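You operate a simulated robot arm through the tools that you are given. There is no shell and no other tool.

The job below is to be done with a simulated robot arm. You get a single attempt, and the scene is never put back.

Task
Put the stopper in the test socket, set the leak tester to 5 bar and lock its knob.
Fine: open the blue tap, go by the display, and leave the tap open.

The check looks at the end state, three seconds after you hand in, the way a careful person would. Anything else that was tipped, shoved, dropped, spilled or broken makes it a failure. A push-on lid holds only when it is set on centred and level and pressed home; a screw cap is set on level and turned clockwise until tight.

Robot
A 7-joint arm with a two-finger parallel gripper, fixed in place. Base frame: the origin is at the foot of the arm, x ahead of it, y to its left, z up. Units: mm, degrees, N and s.
Its first joint turns from -166.0 to 166.0 degrees. Payload 3.43 kg.
Tool frame: the origin (TCP) lies between the finger pads and is the grasp point; the fingertips stand 34 mm ahead of it; z points along the fingers, y is the line along which they close. Largest opening 128 mm; finger width 24, thickness 12; the body of the gripper, 48 by 130 mm, starts 96 mm behind the TCP.
Orientation is that of the tool frame in the base frame, as [roll, pitch, yaw] about the fixed x, y, z axes, in that order (R = Rz(yaw) Ry(pitch) Rx(roll)). With the fingers straight down and closing along the base's y, the tool's x points along the base's -x, its y along +y and its z along -z.

Tools
- The arm moves only by the tool arm_command. Its argument "steps" is a list of rows, each a list of 6 numbers: the shift along the tool's x, y, z in mm, then the turn, a rotation vector about the tool's x, y, z in rad. In form: [[dx, dy, dz, rx, ry, rz], ...]. A call has 1 to 20 rows; each row is the pose to reach, as a shift and turn from the pose commanded when the call began, along the tool's axes at that moment. "jaw" is the closure in counts, from 0 (fully open) to 255 (shut), set as the call begins (left out, the last holds). Rows are played at 5 a second. More than 50 mm and 8.6 degrees between two rows, or a gripper value outside its range, and nothing of the call is played. Where a pose cannot be reached the arm comes as near as it can. A force on the tool above 90 N (or 10 N above the force at the start of the call, whichever is more), or a blocked arm, ends the call early, and 0.2 s more pass. The fingers move at their own pace (about 153 mm/s each) and stop on an object; they squeeze with about 40 N. The grip force told is the motor's: it shows also when the fingers shut on nothing. Time passes only in rows, and 0.2 s behind the last, so rows that repeat a pose let the fingers close. The reply holds the time, the measured pose of the TCP, the force on the tool along the base axes, the opening and the grip force, in the units named above and with some noise, with the torque about the TCP (base axes, N m) and any sound that the robot's microphone picked up, and new pictures: "show" is both (left out), scene, wrist or none.
- Cameras (640 x 400 px; columns grow to the right, rows downward): "scene" is fixed at [50.2, 501.2, 1411.7]; the picture's right is [-0.57, -0.82, 0.00], its down [-0.46, 0.31, -0.83] and it looks along [0.69, -0.47, -0.55] (base axes); focal length 357 px, centre (320, 200). "wrist" rides on the gripper at [76, -11, -160] in the tool frame; the picture's right is [0.15, 0.99, 0.00], its down [-0.88, 0.13, -0.46] and it looks along [-0.45, 0.07, 0.89] (tool axes); focal length 234 px, centre (320, 200). There is no depth. A picture from a camera that has moved, and an enlarged one, comes with that camera's place and axes in the base frame and with its lens.
- inspect(camera, box): a new picture of the part [left, top, right, bottom] of that camera's present view, enlarged. It takes no simulated time.
- finish_job(): hands the job in; it is judged then, once.

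Nothing tells you positions but the pictures and the camera data. Unless the task says otherwise, let go and move clear before handing in.

The tools are called after "Call:" as a command line: name --pt "numbers of a row" for each row, then --argument value for the rest, lists and objects as JSON in quotes. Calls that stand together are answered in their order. arm_command: Moves the arm, as the interface text tells. Its arguments: {"type":"object","properties":{"steps":{"type":"array"},"jaw":{"type":"number"},"show":{"type":"string","enum":["both","scene","wrist","none"]}},"required":["steps"]} The other tools are called the same way: inspect (camera, box) takes an enlarged picture of a part of a camera's view; finish_job () hands the job in.

At the start:

```text
clock: 0.0
position: [500.6, 72.9, 1181.7]
tcp_rot: [-180.0, -0.1, 180.0]
force: [-0.1, 0.9, -0.4]
wrist_torque: [-0.02, 0.01, -0.02]
width: 127.8
grasp_force: 0.1
```

scene: 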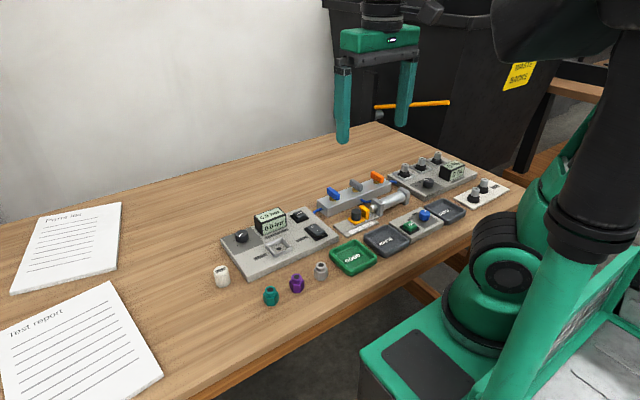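
wrist: 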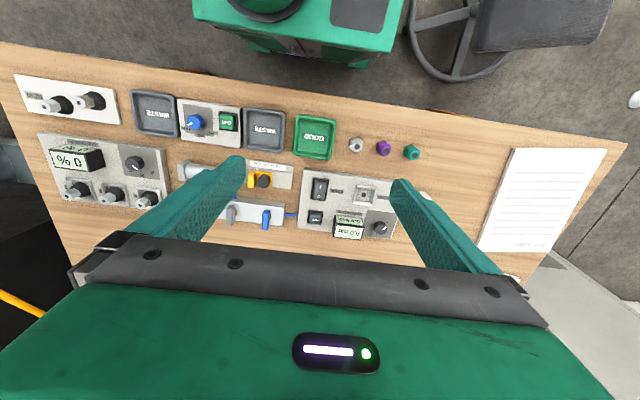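

I see a bench with a leak tester panel, three taps on a manifold, another panel, trays and some loose parts. I'll look closer before moving.

Call:
inspect --camera "scene" --box '[200, 190, 350, 310]'

Call:
inspect --camera "scene" --box '[300, 140, 520, 280]'

Call:
inspect --camera "wrist" --box '[280, 100, 440, 250]'

Call:
inspect --camera "wrist" --box '[0, 60, 300, 240]'

Call:
inspect --camera "scene" --box '[0, 190, 170, 400]'

```text
3.33 times, centred on (275, 250) of scene
camera zoom: at [50.2, 501.2, 1411.7], right [-0.57, -0.82, 0.0], down [-0.46, 0.31, -0.83], along [0.69, -0.47, -0.55], focal length 1191 px, centre (470, 33)
```

zoom: 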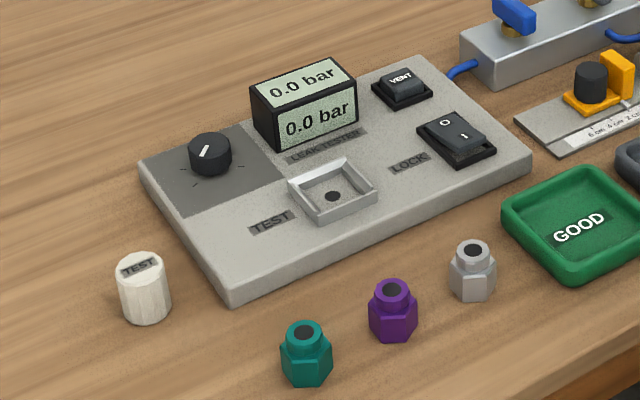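

```text
2.86 times, centred on (410, 210) of scene
camera zoom: at [50.2, 501.2, 1411.7], right [-0.57, -0.82, 0.0], down [-0.46, 0.31, -0.83], along [0.69, -0.47, -0.55], focal length 1021 px, centre (63, 171)
```

zoom: 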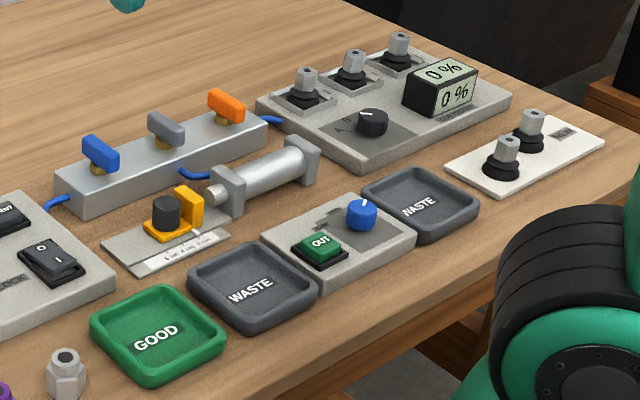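

```text
2.67 times, centred on (360, 175) of wrist
camera zoom: at [424.3, 62.4, 1341.3], right [-0.15, 0.99, 0.0], down [0.88, 0.13, 0.46], along [0.45, 0.07, -0.89], focal length 624 px, centre (213, 267)
```

zoom: 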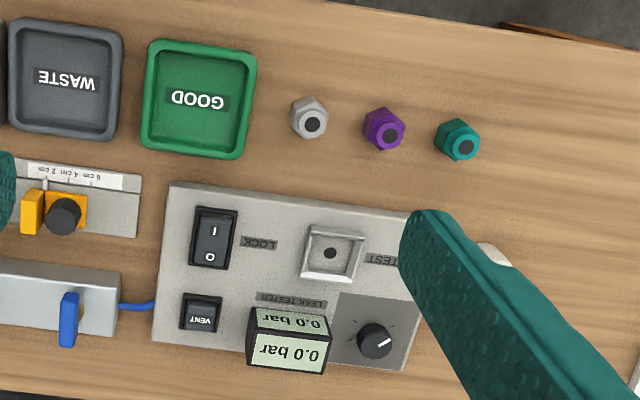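

```text
2.13 times, centred on (150, 150) of wrist
camera zoom: at [424.3, 62.4, 1341.3], right [-0.15, 0.99, 0.0], down [0.88, 0.13, 0.46], along [0.45, 0.07, -0.89], focal length 500 px, centre (683, 307)
```

zoom: 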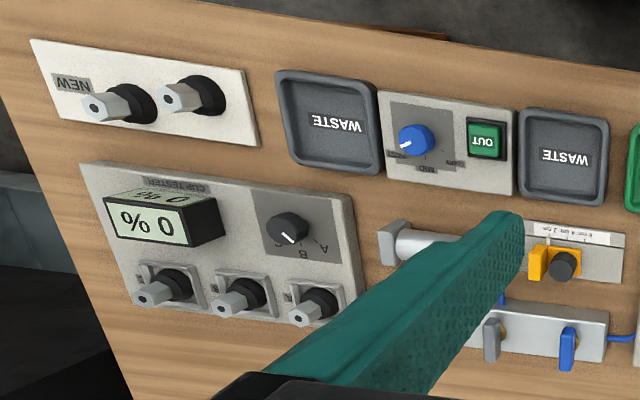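

```text
1.90 times, centred on (85, 295) of scene
camera zoom: at [50.2, 501.2, 1411.7], right [-0.57, -0.82, 0.0], down [-0.46, 0.31, -0.83], along [0.69, -0.47, -0.55], focal length 681 px, centre (768, 19)
```

zoom: 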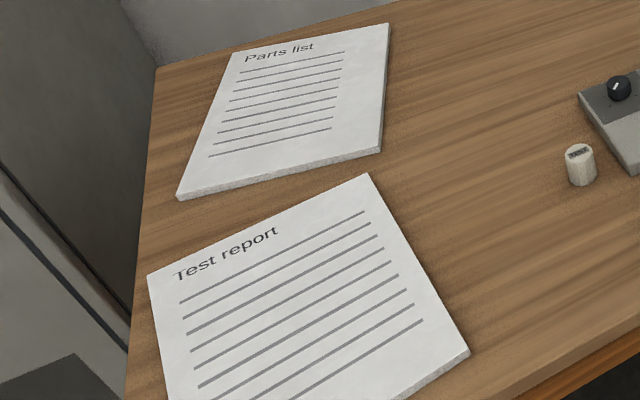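

The stopper is the white cylinder labelled TEST, at about (658, 355). The socket is near (651, 208), the pressure knob near (729, 266), the LOCK rocker near (648, 97) and the blue tap near (735, -15), and the bench top is at about z = 800. I'll go lower over the leak tester for a better look.

Call:
arm_command --pt "-12 26 30 0 0 0" --pt "-24 52 60 0 0 0" --pt "-36 78 90 0 0 0" --pt "-48 104 120 0 0 0" --pt "-60 130 150 0 0 0" --pt "-70 157 182 0 0 0" --pt "-70 157 182 0 0 0" --jaw 0

```text
clock: 1.6
position: [558.7, 230.1, 1006.4]
tcp_rot: [-180.0, 0.7, 180.0]
force: [-0.5, 0.2, -0.4]
wrist_torque: [-0.05, -0.04, -0.02]
width: 127.9
grasp_force: 0.1
camera wrist: at [479.6, 219.3, 1165.4], right [-0.15, 0.99, 0.0], down [0.88, 0.13, 0.47], along [0.46, 0.07, -0.88], focal length 234 px, centre (320, 200)
```

scene: 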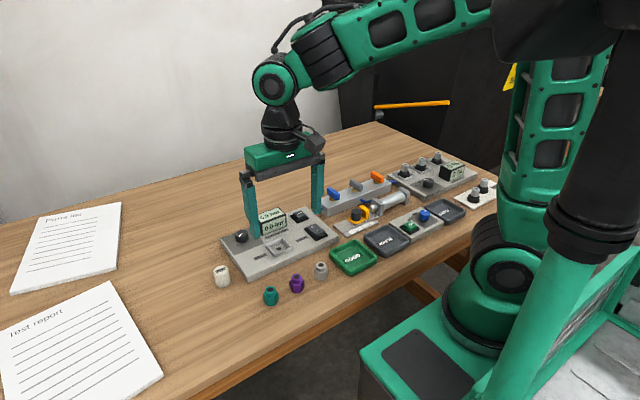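
wrist: 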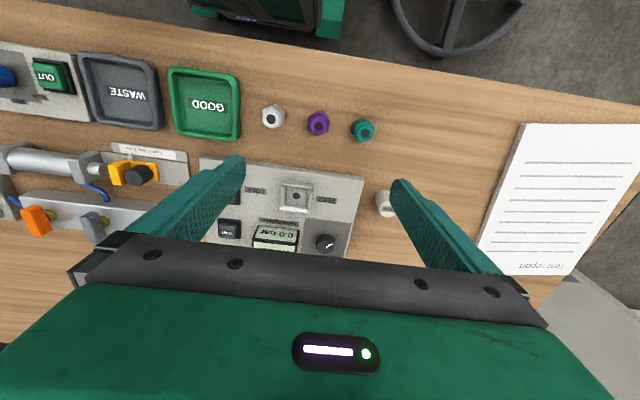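

Everything is where I estimated it. I'll zoom in from here.

Call:
inspect --camera "wrist" --box '[220, 150, 420, 275]'

Call:
inspect --camera "scene" --box '[205, 200, 335, 290]'

```text
3.20 times, centred on (320, 212) of wrist
camera zoom: at [479.6, 219.3, 1165.4], right [-0.15, 0.99, 0.0], down [0.88, 0.13, 0.47], along [0.46, 0.07, -0.88], focal length 749 px, centre (320, 160)
```

zoom: 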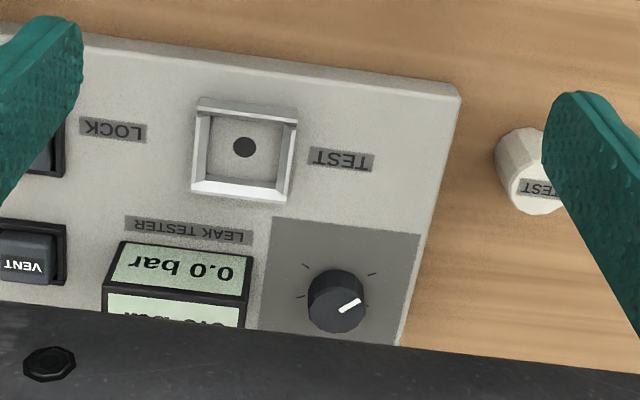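

```text
4.44 times, centred on (270, 245) of scene
camera zoom: at [50.2, 501.2, 1411.7], right [-0.57, -0.82, 0.0], down [-0.46, 0.31, -0.83], along [0.69, -0.47, -0.55], focal length 1588 px, centre (542, 0)
```

zoom: 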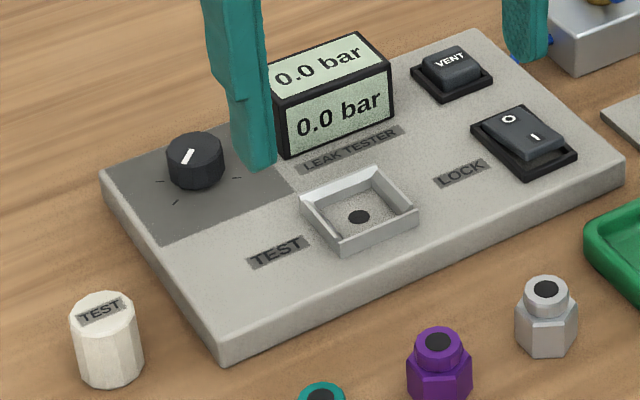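

The stopper is about 35 mm in diameter and 38 mm tall, and it stands just off the panel's side. I'll move above it with the jaw partly open.

Call:
arm_command --pt "-16 21 12 0 0 0" --pt "-32 42 24 0 0 0" --pt "-48 63 36 0 0 0" --pt "-64 84 48 0 0 0" --pt "-80 105 60 0 0 0" --pt "-84 125 65 0 0 0" --pt "-84 125 65 0 0 0" --pt "-84 125 65 0 0 0" --jaw 120

```text
clock: 3.4
position: [643.6, 354.4, 943.2]
tcp_rot: [180.0, 0.6, -180.0]
force: [0.4, 0.3, 0.0]
wrist_torque: [0.04, -0.01, 0.05]
width: 67.9
grasp_force: 0.0
camera wrist: at [565.2, 344.4, 1101.1], right [-0.15, 0.99, 0.0], down [0.88, 0.13, 0.47], along [0.46, 0.07, -0.88], focal length 234 px, centre (320, 200)
```

scene: 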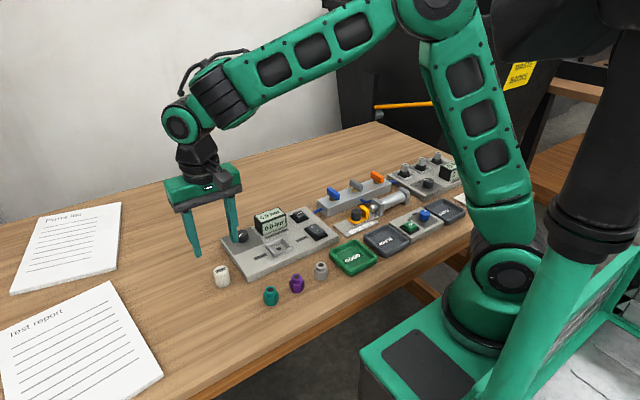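
wrist: 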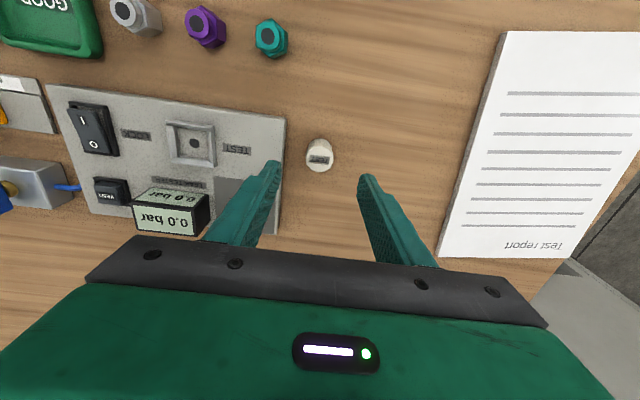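

Call:
inspect --camera "wrist" --box '[260, 110, 380, 200]'

Call:
inspect --camera "scene" --box '[160, 180, 300, 300]'

Call:
inspect --camera "wrist" --box '[40, 70, 300, 240]'

```text
4.44 times, centred on (320, 155) of wrist
camera zoom: at [565.2, 344.4, 1101.1], right [-0.15, 0.99, 0.0], down [0.88, 0.13, 0.47], along [0.46, 0.07, -0.88], focal length 1041 px, centre (320, 400)
```

zoom: 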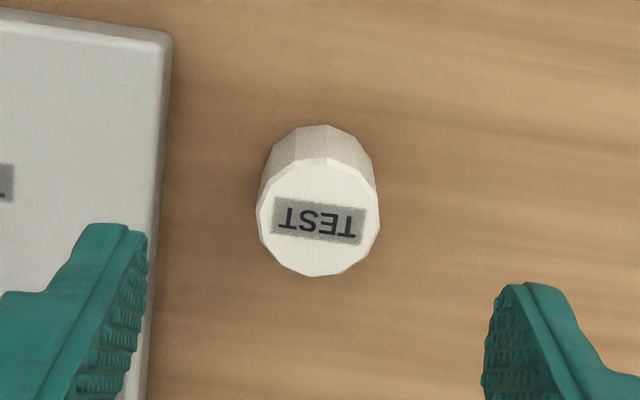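

```text
3.33 times, centred on (230, 240) of scene
camera zoom: at [50.2, 501.2, 1411.7], right [-0.57, -0.82, 0.0], down [-0.46, 0.31, -0.83], along [0.69, -0.47, -0.55], focal length 1191 px, centre (620, 67)
```

zoom: 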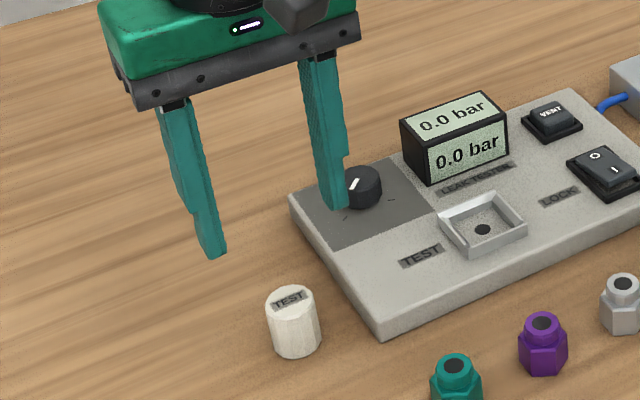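

```text
2.35 times, centred on (170, 155) of wrist
camera zoom: at [565.2, 344.4, 1101.1], right [-0.15, 0.99, 0.0], down [0.88, 0.13, 0.47], along [0.46, 0.07, -0.88], focal length 551 px, centre (673, 306)
```

zoom: 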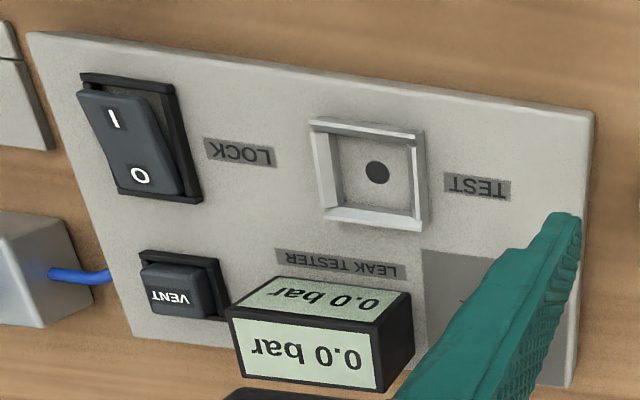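

The stopper top is at about (647, 356, 845). I'll descend so the fingertips straddle its upper half, keeping clear of the bench, and then check.

Call:
arm_command --pt "-4 2 20 0 0 0" --pt "-4 2 40 0 0 0" --pt "-4 2 55 0 0 0" --pt "-4 2 66 0 0 0" --pt "-4 2 72 0 0 0" --pt "-4 2 72 0 0 0" --pt "-4 2 72 0 0 0"

Call:
inspect --camera "scene" --box '[170, 200, 310, 300]'

Call:
inspect --camera "wrist" --box '[240, 110, 400, 210]'

```text
clock: 5.0
position: [647.8, 356.4, 869.7]
tcp_rot: [-180.0, 0.8, -180.0]
force: [0.3, 0.2, 1.1]
wrist_torque: [0.01, -0.03, -0.02]
width: 67.6
grasp_force: 0.1
camera wrist: at [569.3, 346.3, 1029.1], right [-0.15, 0.99, 0.0], down [0.88, 0.13, 0.47], along [0.46, 0.07, -0.88], focal length 234 px, centre (320, 200)
```

scene: 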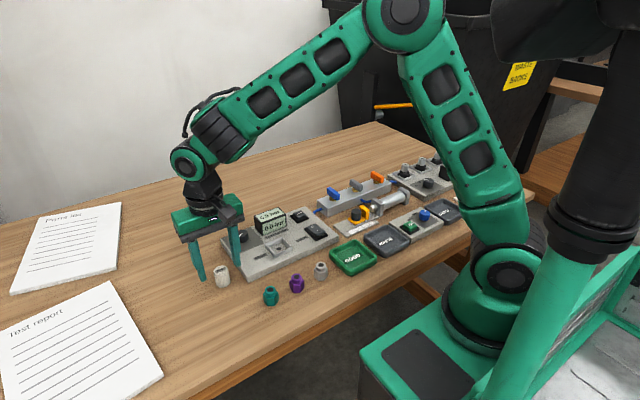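
wrist: 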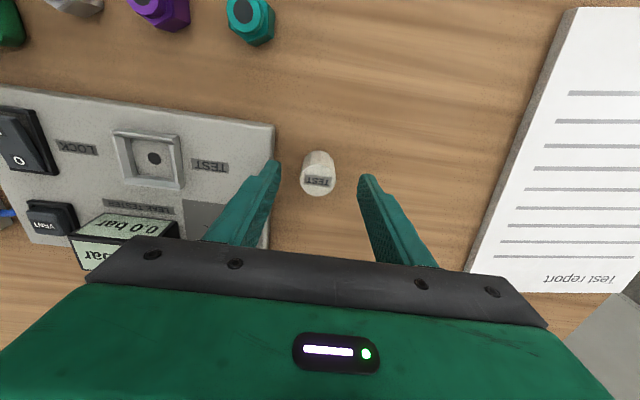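

```text
4.00 times, centred on (240, 250) of scene
camera zoom: at [50.2, 501.2, 1411.7], right [-0.57, -0.82, 0.0], down [-0.46, 0.31, -0.83], along [0.69, -0.47, -0.55], focal length 1430 px, centre (640, 0)
```

zoom: 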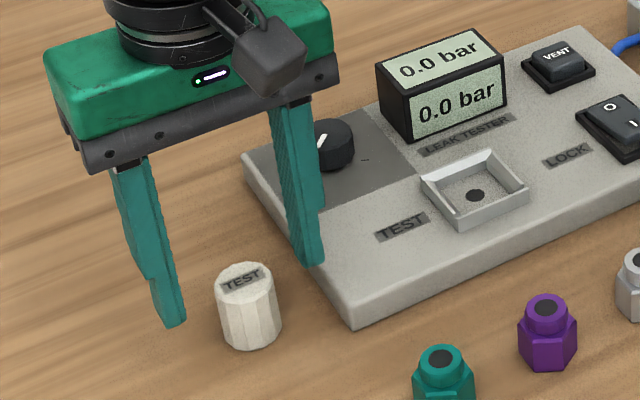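

```text
4.00 times, centred on (320, 160) of wrist
camera zoom: at [569.3, 346.3, 1029.1], right [-0.15, 0.99, 0.0], down [0.88, 0.13, 0.47], along [0.46, 0.07, -0.88], focal length 937 px, centre (320, 360)
```

zoom: 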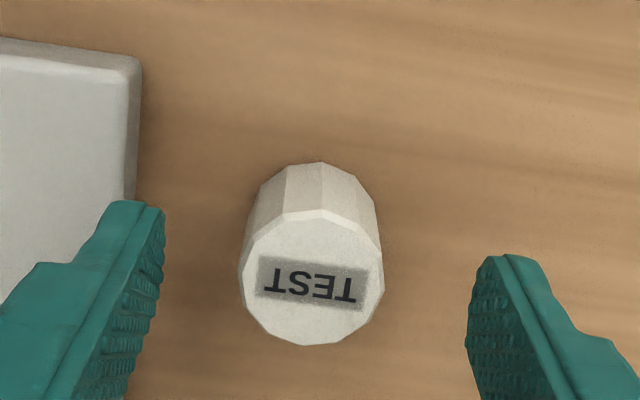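

Alignment is good, and the fingertips are about 11 mm below the stopper's top. I'll go 6 mm lower and grip.

Call:
arm_command --pt "1 0 3 0 0 0" --pt "2 0 6 0 0 0" --pt "2 0 6 0 0 0" --jaw 120 --show "none"

Call:
arm_command --pt "0 0 0 0 0 0" --pt "0 0 0 0 0 0" --pt "0 0 0 0 0 0" --pt "0 0 0 0 0 0" --jaw 255

Call:
inspect --camera "scene" --box '[170, 200, 310, 300]'

```text
clock: 5.8
position: [645.5, 357.0, 864.6]
tcp_rot: [-180.0, 0.7, -180.0]
force: [0.0, 0.9, 0.2]
wrist_torque: [-0.03, -0.02, 0.02]
width: 67.7
grasp_force: 0.0
```

```text
clock: 6.8
position: [644.9, 356.7, 865.7]
tcp_rot: [180.0, 0.8, 180.0]
force: [0.5, 0.4, 2.3]
wrist_torque: [-0.01, -0.07, 0.01]
width: 30.5
grasp_force: 40.3
camera wrist: at [567.5, 346.4, 1023.2], right [-0.15, 0.99, 0.0], down [0.88, 0.13, 0.47], along [0.46, 0.07, -0.88], focal length 234 px, centre (320, 200)
```

scene: 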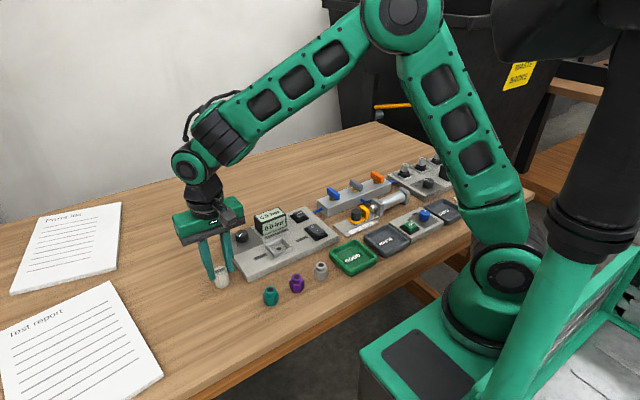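
wrist: 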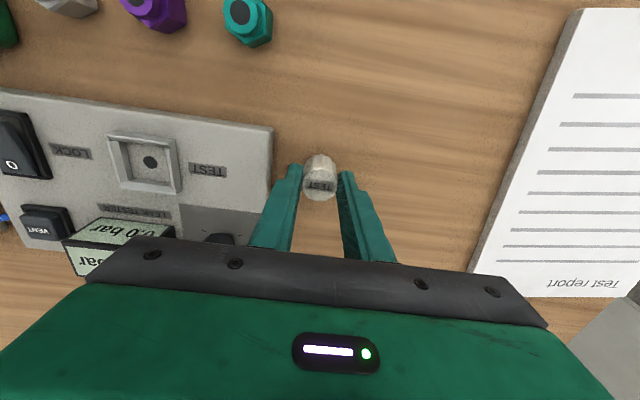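

```text
4.00 times, centred on (240, 250) of scene
camera zoom: at [50.2, 501.2, 1411.7], right [-0.57, -0.82, 0.0], down [-0.46, 0.31, -0.83], along [0.69, -0.47, -0.55], focal length 1430 px, centre (640, 0)
```

zoom: 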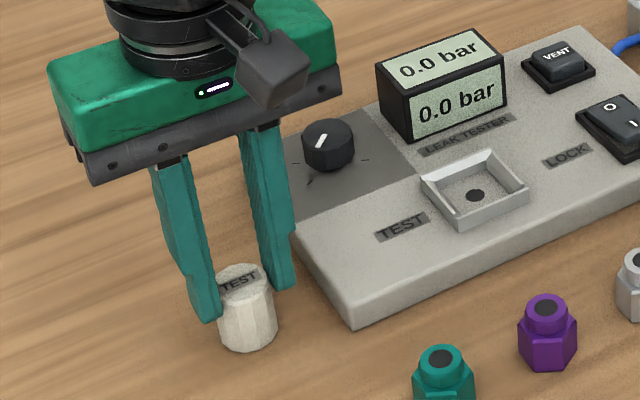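

The stopper is gripped, with the jaw at 30.5 mm. Next I lift it and check.

Call:
arm_command --pt "0 0 -5 0 0 0" --pt "0 0 -15 0 0 0" --pt "0 0 -30 0 0 0" --pt "0 0 -45 0 0 0" --pt "0 0 -60 0 0 0" --pt "0 0 -60 0 0 0"

Call:
inspect --camera "wrist" --box '[60, 80, 380, 260]'

Call:
inspect --camera "scene" --box '[170, 180, 330, 300]'

```text
clock: 8.2
position: [644.2, 356.0, 925.4]
tcp_rot: [-179.9, 0.6, 179.9]
force: [-0.4, 0.2, -0.3]
wrist_torque: [0.02, -0.01, -0.02]
width: 30.5
grasp_force: 39.9
camera wrist: at [566.8, 346.2, 1083.7], right [-0.15, 0.99, 0.0], down [0.88, 0.13, 0.47], along [0.46, 0.07, -0.88], focal length 234 px, centre (320, 200)
```

scene: 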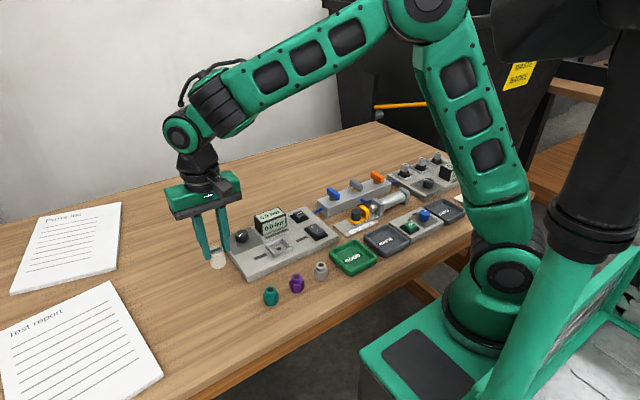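
wrist: 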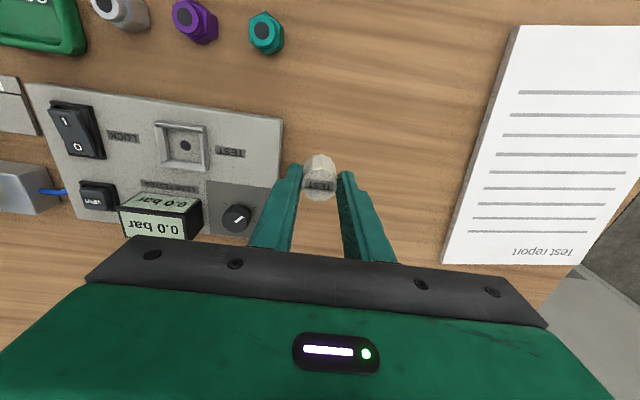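

```text
2.00 times, centred on (220, 170) of wrist
camera zoom: at [566.8, 346.2, 1083.7], right [-0.15, 0.99, 0.0], down [0.88, 0.13, 0.47], along [0.46, 0.07, -0.88], focal length 468 px, centre (520, 260)
```

zoom: 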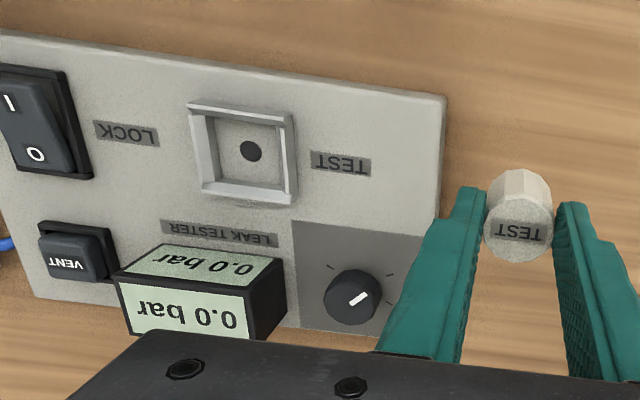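

```text
3.33 times, centred on (250, 240) of scene
camera zoom: at [50.2, 501.2, 1411.7], right [-0.57, -0.82, 0.0], down [-0.46, 0.31, -0.83], along [0.69, -0.47, -0.55], focal length 1191 px, centre (553, 67)
```

zoom: 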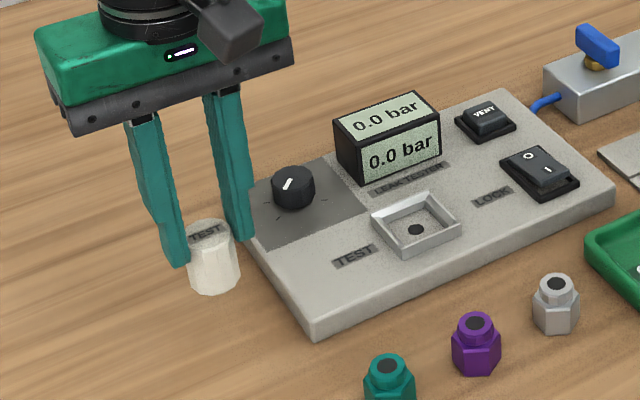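

The stopper is held and the socket centre is at about (654, 211). I'll carry it over the socket at this height.

Call:
arm_command --pt "-2 -30 0 0 0 0" --pt "-4 -60 0 0 0 0" --pt "-6 -90 0 0 0 0" --pt "-7 -120 0 0 0 0" --pt "-8 -146 0 0 0 0" --pt "-8 -146 0 0 0 0" --pt "-8 -146 0 0 0 0"

Call:
inspect --camera "wrist" --box '[240, 110, 400, 210]'

Call:
inspect --camera "scene" --box '[200, 180, 340, 280]'

```text
clock: 9.8
position: [652.6, 210.6, 925.0]
tcp_rot: [180.0, 0.7, -180.0]
force: [-0.2, -0.1, -0.9]
wrist_torque: [-0.03, 0.03, 0.0]
width: 30.2
grasp_force: 39.9
camera wrist: at [574.4, 199.8, 1082.8], right [-0.15, 0.99, 0.0], down [0.88, 0.13, 0.47], along [0.46, 0.07, -0.88], focal length 234 px, centre (320, 200)
```

scene: 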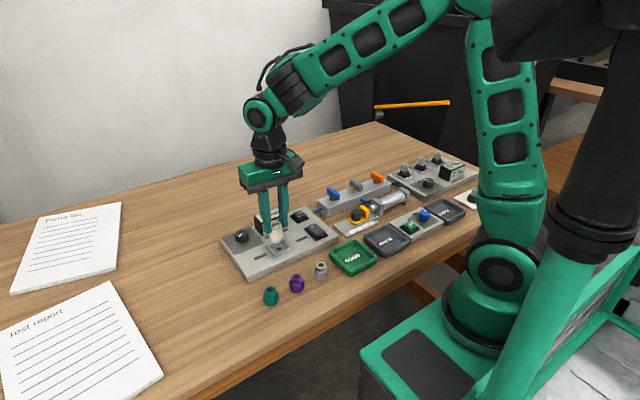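
wrist: 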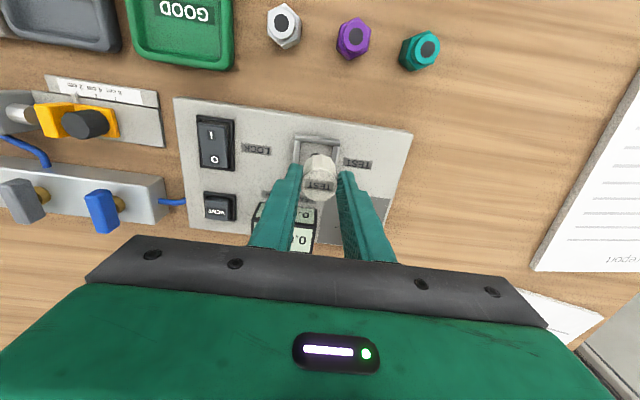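

```text
4.00 times, centred on (320, 160) of wrist
camera zoom: at [574.4, 199.8, 1082.8], right [-0.15, 0.99, 0.0], down [0.88, 0.13, 0.47], along [0.46, 0.07, -0.88], focal length 937 px, centre (320, 360)
```

zoom: 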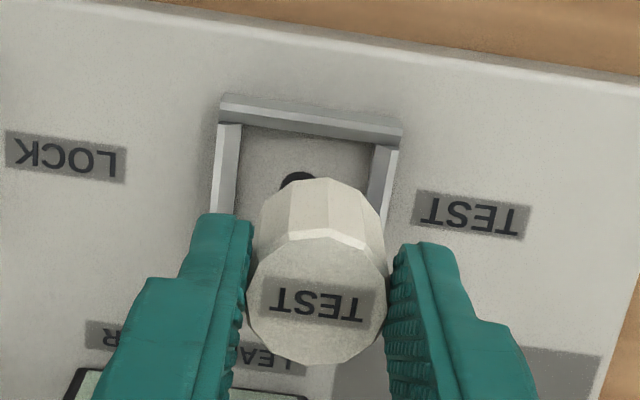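

```text
4.00 times, centred on (270, 230) of scene
camera zoom: at [50.2, 501.2, 1411.7], right [-0.57, -0.82, 0.0], down [-0.46, 0.31, -0.83], along [0.69, -0.47, -0.55], focal length 1430 px, centre (520, 80)
```

zoom: 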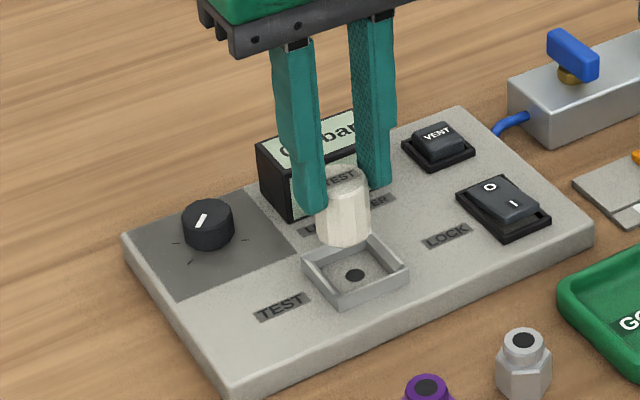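

The stopper is slightly off in y, since the socket centre looks nearer y ≈ 206. I'll shift by about -5.5 mm, lower 15 mm and re-check.

Call:
arm_command --pt "0 -3 4 0 0 0" --pt "0 -5.5 8 0 0 0" --pt "0 -5.5 15 0 0 0" --pt "0 -5.5 15 0 0 0" --pt "0 -5.5 15 0 0 0"

Call:
inspect --camera "wrist" --box '[250, 110, 394, 200]'

Call:
inspect --camera "scene" --box '[235, 205, 325, 265]'

```text
clock: 11.0
position: [652.0, 204.7, 909.4]
tcp_rot: [179.9, 0.7, -180.0]
force: [-0.6, -0.9, 0.0]
wrist_torque: [0.02, -0.02, -0.03]
width: 30.5
grasp_force: 39.9
camera wrist: at [574.6, 194.8, 1068.4], right [-0.15, 0.99, 0.0], down [0.88, 0.13, 0.47], along [0.46, 0.07, -0.88], focal length 234 px, centre (320, 200)
```

scene: 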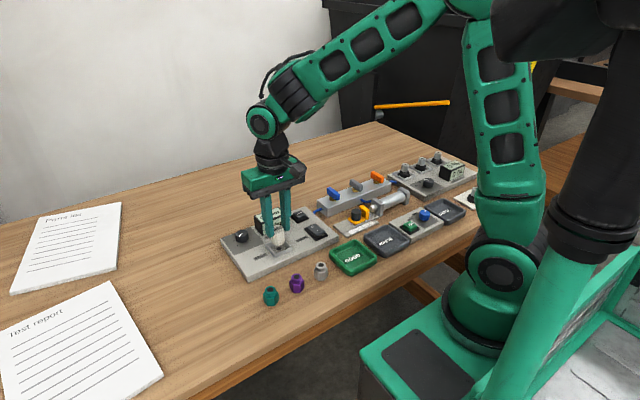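
wrist: 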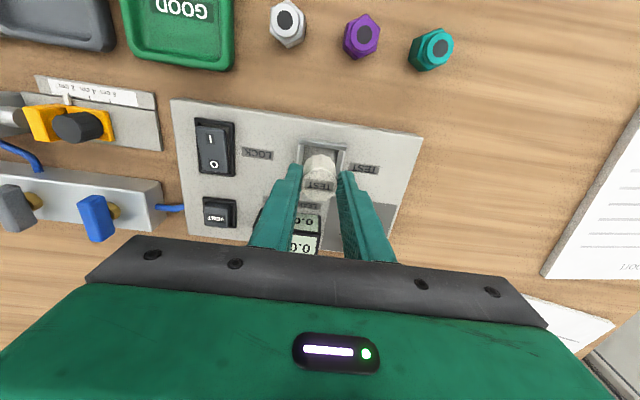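

```text
4.44 times, centred on (322, 155) of wrist
camera zoom: at [574.6, 194.8, 1068.4], right [-0.15, 0.99, 0.0], down [0.88, 0.13, 0.47], along [0.46, 0.07, -0.88], focal length 1041 px, centre (311, 400)
```

zoom: 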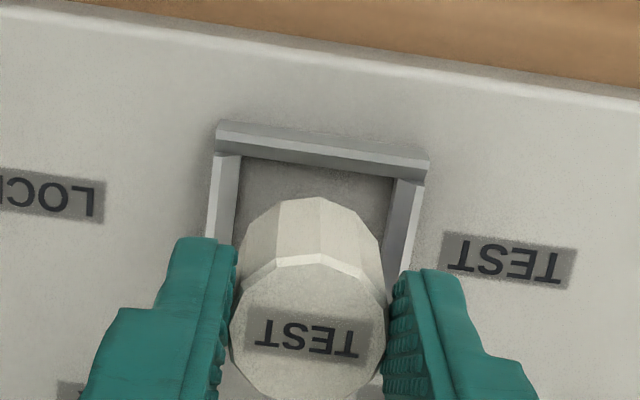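

```text
6.67 times, centred on (280, 235) of scene
camera zoom: at [50.2, 501.2, 1411.7], right [-0.57, -0.82, 0.0], down [-0.46, 0.31, -0.83], along [0.69, -0.47, -0.55], focal length 2383 px, centre (587, -33)
```

zoom: 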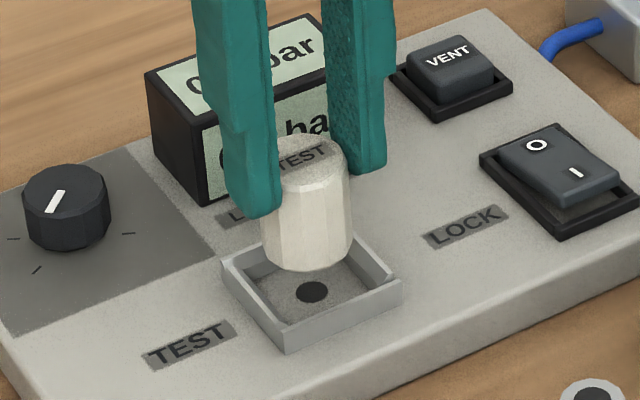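

It's nearly aligned now; both views suggest about -1.5 mm in x. I'll lower 10 mm and check again.

Call:
arm_command --pt "1.5 0 3 0 0 0" --pt "1.5 0 7 0 0 0" --pt "1.5 0 10 0 0 0" --pt "1.5 0 10 0 0 0" --pt "1.5 0 10 0 0 0"

Call:
inspect --camera "wrist" --box '[250, 110, 394, 200]'

Call:
inspect --camera "scene" --box '[235, 205, 325, 265]'

```text
clock: 12.2
position: [652.4, 203.5, 898.7]
tcp_rot: [-180.0, 0.8, 180.0]
force: [0.1, -0.8, -0.5]
wrist_torque: [0.01, 0.0, 0.01]
width: 30.6
grasp_force: 39.9
camera wrist: at [573.5, 194.5, 1058.2], right [-0.15, 0.99, 0.0], down [0.88, 0.13, 0.47], along [0.46, 0.07, -0.88], focal length 234 px, centre (320, 200)
```

scene: 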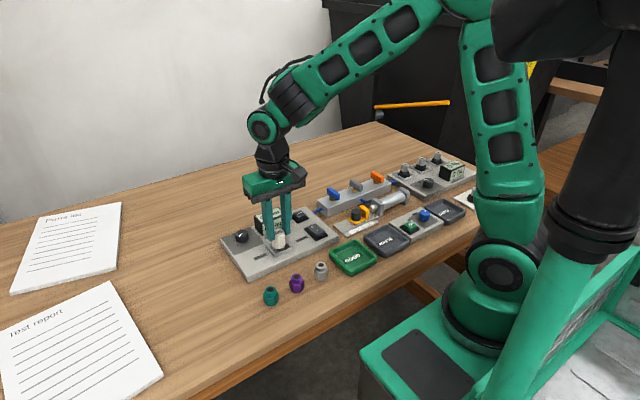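
wrist: 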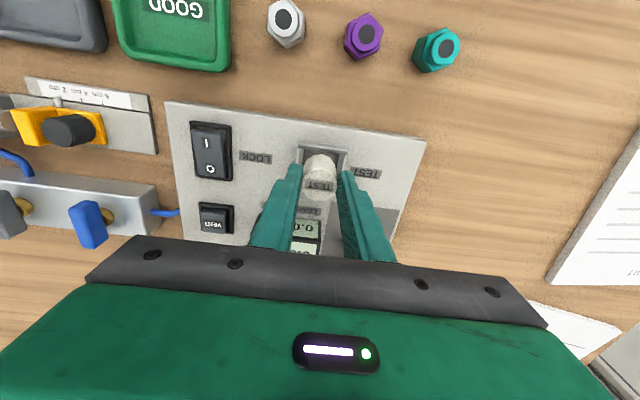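

```text
4.44 times, centred on (322, 155) of wrist
camera zoom: at [573.5, 194.5, 1058.2], right [-0.15, 0.99, 0.0], down [0.88, 0.13, 0.47], along [0.46, 0.07, -0.88], focal length 1041 px, centre (311, 400)
```

zoom: 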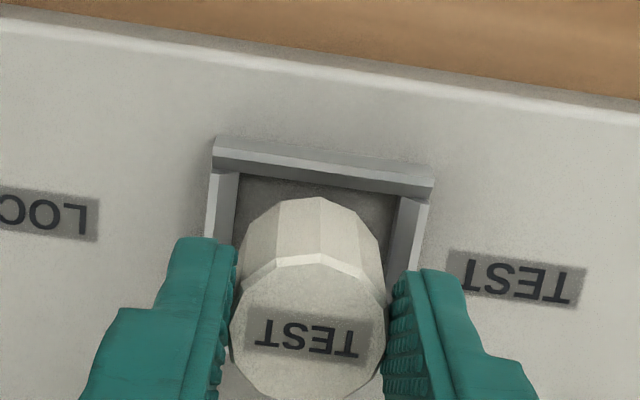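

```text
6.67 times, centred on (280, 235) of scene
camera zoom: at [50.2, 501.2, 1411.7], right [-0.57, -0.82, 0.0], down [-0.46, 0.31, -0.83], along [0.69, -0.47, -0.55], focal length 2383 px, centre (587, -33)
```

zoom: 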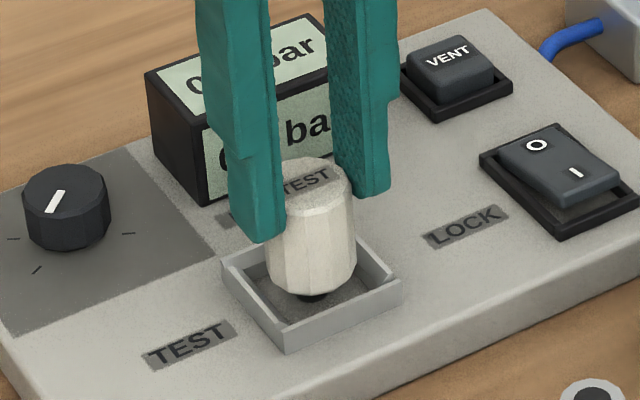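

The alignment looks good in both views. I'll keep lowering gently until contact.

Call:
arm_command --pt "0.5 0.5 2 0 0 0" --pt "0.5 0.5 4 0 0 0" --pt "0.5 0.5 6 0 0 0" --pt "0.5 0.5 8 0 0 0" --pt "0.5 0.5 8 0 0 0"

Call:
inspect --camera "wrist" --box '[250, 110, 394, 200]'

Call:
inspect --camera "scene" --box '[235, 205, 325, 265]'

```text
clock: 13.4
position: [651.0, 205.1, 892.3]
tcp_rot: [-180.0, 0.6, -180.0]
force: [0.2, -0.1, -0.1]
wrist_torque: [-0.01, -0.02, 0.02]
width: 30.6
grasp_force: 39.8
camera wrist: at [573.1, 195.1, 1050.3], right [-0.15, 0.99, 0.0], down [0.88, 0.13, 0.47], along [0.46, 0.07, -0.88], focal length 234 px, centre (320, 200)
```

scene: 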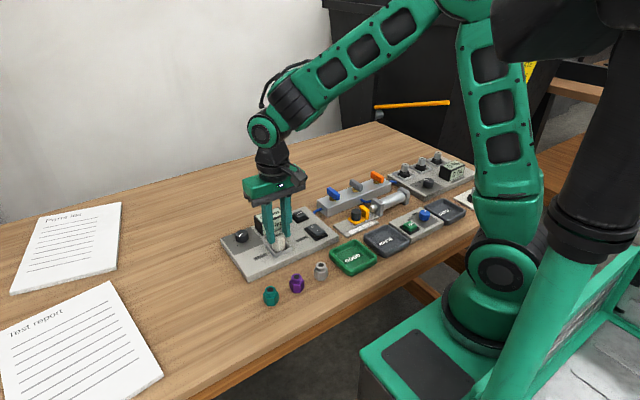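
wrist: 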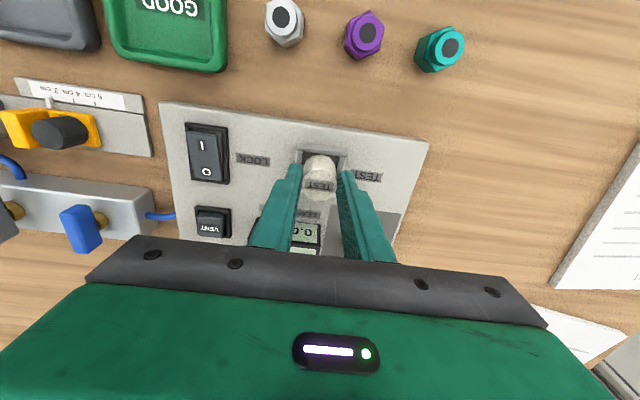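

```text
4.44 times, centred on (322, 155) of wrist
camera zoom: at [573.1, 195.1, 1050.3], right [-0.15, 0.99, 0.0], down [0.88, 0.13, 0.47], along [0.46, 0.07, -0.88], focal length 1041 px, centre (311, 400)
```

zoom: 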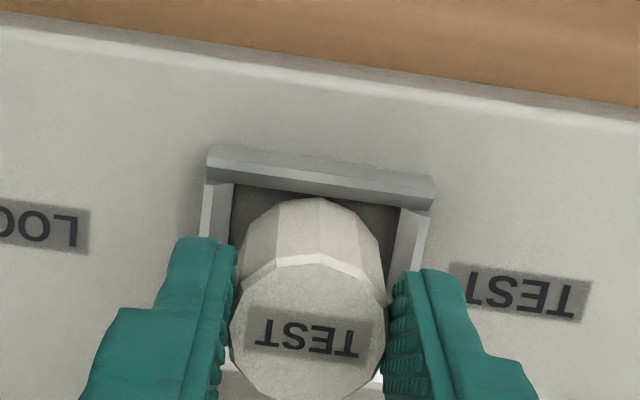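

```text
6.67 times, centred on (280, 235) of scene
camera zoom: at [50.2, 501.2, 1411.7], right [-0.57, -0.82, 0.0], down [-0.46, 0.31, -0.83], along [0.69, -0.47, -0.55], focal length 2383 px, centre (587, -33)
```

zoom: 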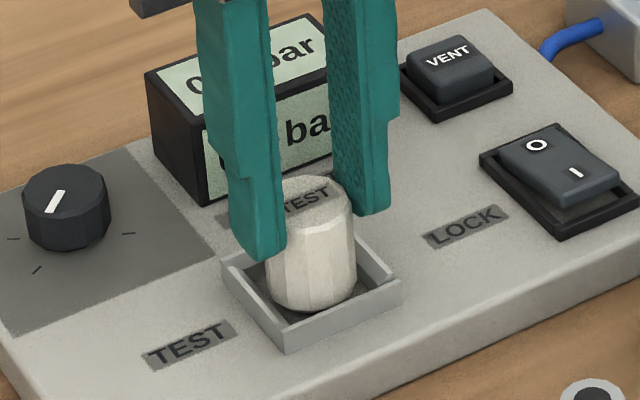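

Call:
arm_command --pt "0 0 1 0 0 0" --pt "0 0 2 0 0 0" --pt "0 0 3 0 0 0" --pt "0 0 4 0 0 0" --pt "0 0 5 0 0 0" --pt "0 0 5 0 0 0"

Call:
inspect --camera "scene" --box '[235, 205, 325, 265]'

Call:
inspect --camera "wrist" --box '[250, 110, 394, 200]'

```text
clock: 14.8
position: [651.4, 205.0, 886.2]
tcp_rot: [180.0, 0.7, -180.0]
force: [-0.7, 0.3, 3.3]
wrist_torque: [0.15, 0.02, 0.0]
width: 30.7
grasp_force: 39.7
camera wrist: at [573.3, 195.2, 1045.5], right [-0.15, 0.99, 0.0], down [0.87, 0.13, 0.47], along [0.46, 0.07, -0.88], focal length 234 px, centre (320, 200)
```

scene: 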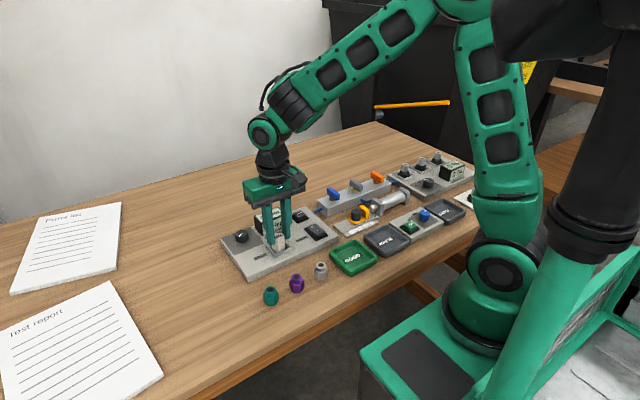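
wrist: 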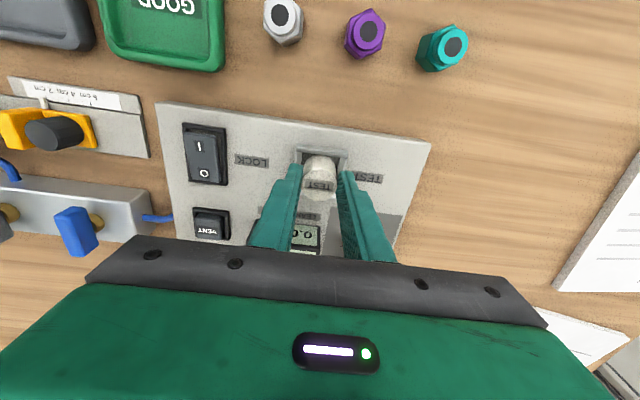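

```text
6.67 times, centred on (280, 235) of scene
camera zoom: at [50.2, 501.2, 1411.7], right [-0.57, -0.82, 0.0], down [-0.46, 0.31, -0.83], along [0.69, -0.47, -0.55], focal length 2383 px, centre (587, -33)
```

zoom: 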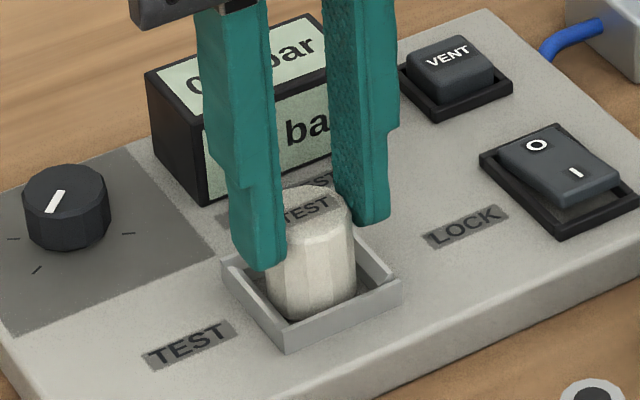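

```text
4.44 times, centred on (322, 155) of wrist
camera zoom: at [573.3, 195.2, 1045.5], right [-0.15, 0.99, 0.0], down [0.87, 0.13, 0.47], along [0.46, 0.07, -0.88], focal length 1041 px, centre (311, 400)
```

zoom: 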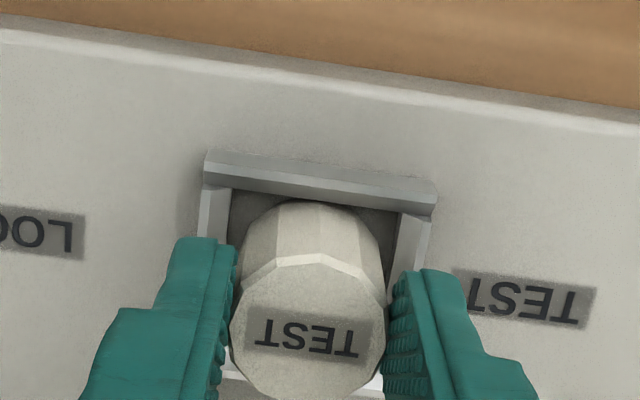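

Light contact, 3.3 N. I'll press a little further and see how the force grows.

Call:
arm_command --pt "0 0 1 0 0 0" --pt "0 0 2 0 0 0" --pt "0 0 2 0 0 0" --show "none"

Call:
inspect --camera "scene" --box '[235, 205, 325, 265]'

```text
clock: 15.6
position: [652.2, 205.9, 885.4]
tcp_rot: [179.9, 0.9, 179.8]
force: [2.4, -1.6, 30.3]
wrist_torque: [-0.17, -0.22, 0.01]
width: 31.0
grasp_force: 39.5
```

```text
6.67 times, centred on (280, 235) of scene
camera zoom: at [50.2, 501.2, 1411.7], right [-0.57, -0.82, 0.0], down [-0.46, 0.31, -0.83], along [0.69, -0.47, -0.55], focal length 2383 px, centre (587, -33)
```

zoom: 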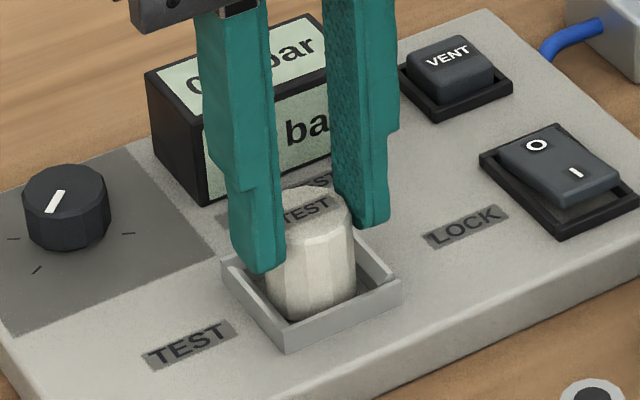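

The force climbed to 30 N over about 1 mm, so the stopper is on the socket floor, inside the walls. I'll unload and release it, then raise.

Call:
arm_command --pt "0 0 -2 0 0 0" --pt "0 0 -2 0 0 0" --show "none"

Call:
arm_command --pt "0 0 0 0 0 0" --pt "0 0 0 0 0 0" --pt "0 0 0 0 0 0" --jaw 140

Call:
inspect --camera "scene" --box '[235, 205, 325, 265]'

Call:
inspect --camera "wrist" --box '[250, 110, 394, 200]'

```text
clock: 16.2
position: [651.4, 205.1, 886.4]
tcp_rot: [-179.9, 0.6, -180.0]
force: [2.0, 2.1, 1.4]
wrist_torque: [0.23, -0.21, -0.01]
width: 30.6
grasp_force: 39.4
```

```text
clock: 17.0
position: [651.3, 205.6, 885.7]
tcp_rot: [179.9, 0.7, 180.0]
force: [-0.2, 0.7, -1.0]
wrist_torque: [-0.03, 0.0, 0.0]
width: 57.8
grasp_force: 0.0
camera wrist: at [573.1, 195.2, 1045.2], right [-0.15, 0.99, 0.0], down [0.88, 0.13, 0.47], along [0.46, 0.07, -0.88], focal length 234 px, centre (320, 200)
```

scene: 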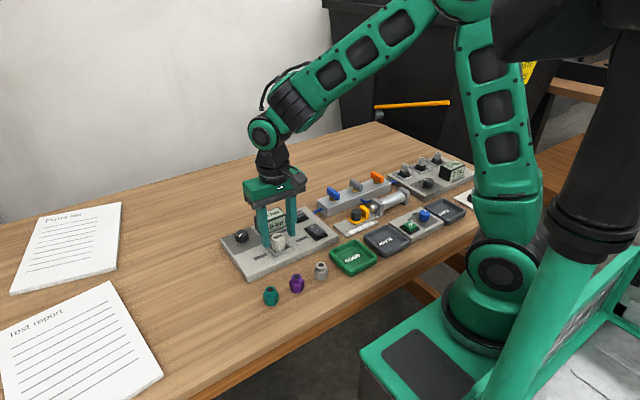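
wrist: 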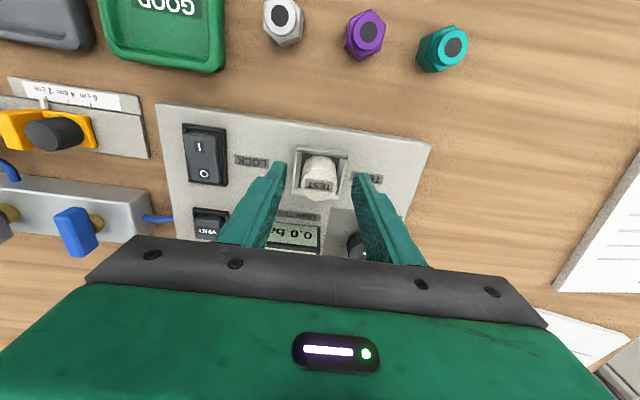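

```text
6.67 times, centred on (280, 235) of scene
camera zoom: at [50.2, 501.2, 1411.7], right [-0.57, -0.82, 0.0], down [-0.46, 0.31, -0.83], along [0.69, -0.47, -0.55], focal length 2383 px, centre (587, -33)
```

zoom: 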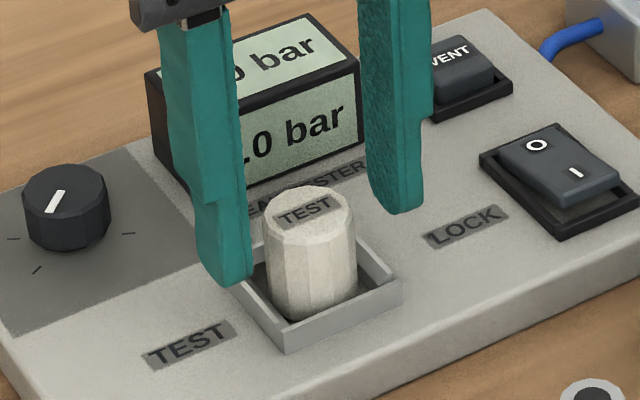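

```text
4.44 times, centred on (322, 155) of wrist
camera zoom: at [573.1, 195.2, 1045.2], right [-0.15, 0.99, 0.0], down [0.88, 0.13, 0.47], along [0.46, 0.07, -0.88], focal length 1041 px, centre (311, 400)
```

zoom: 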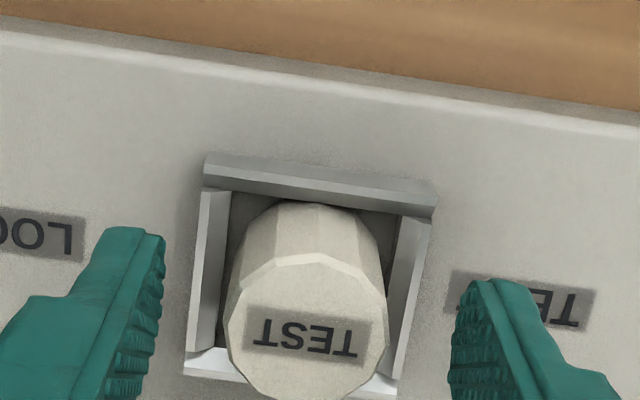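

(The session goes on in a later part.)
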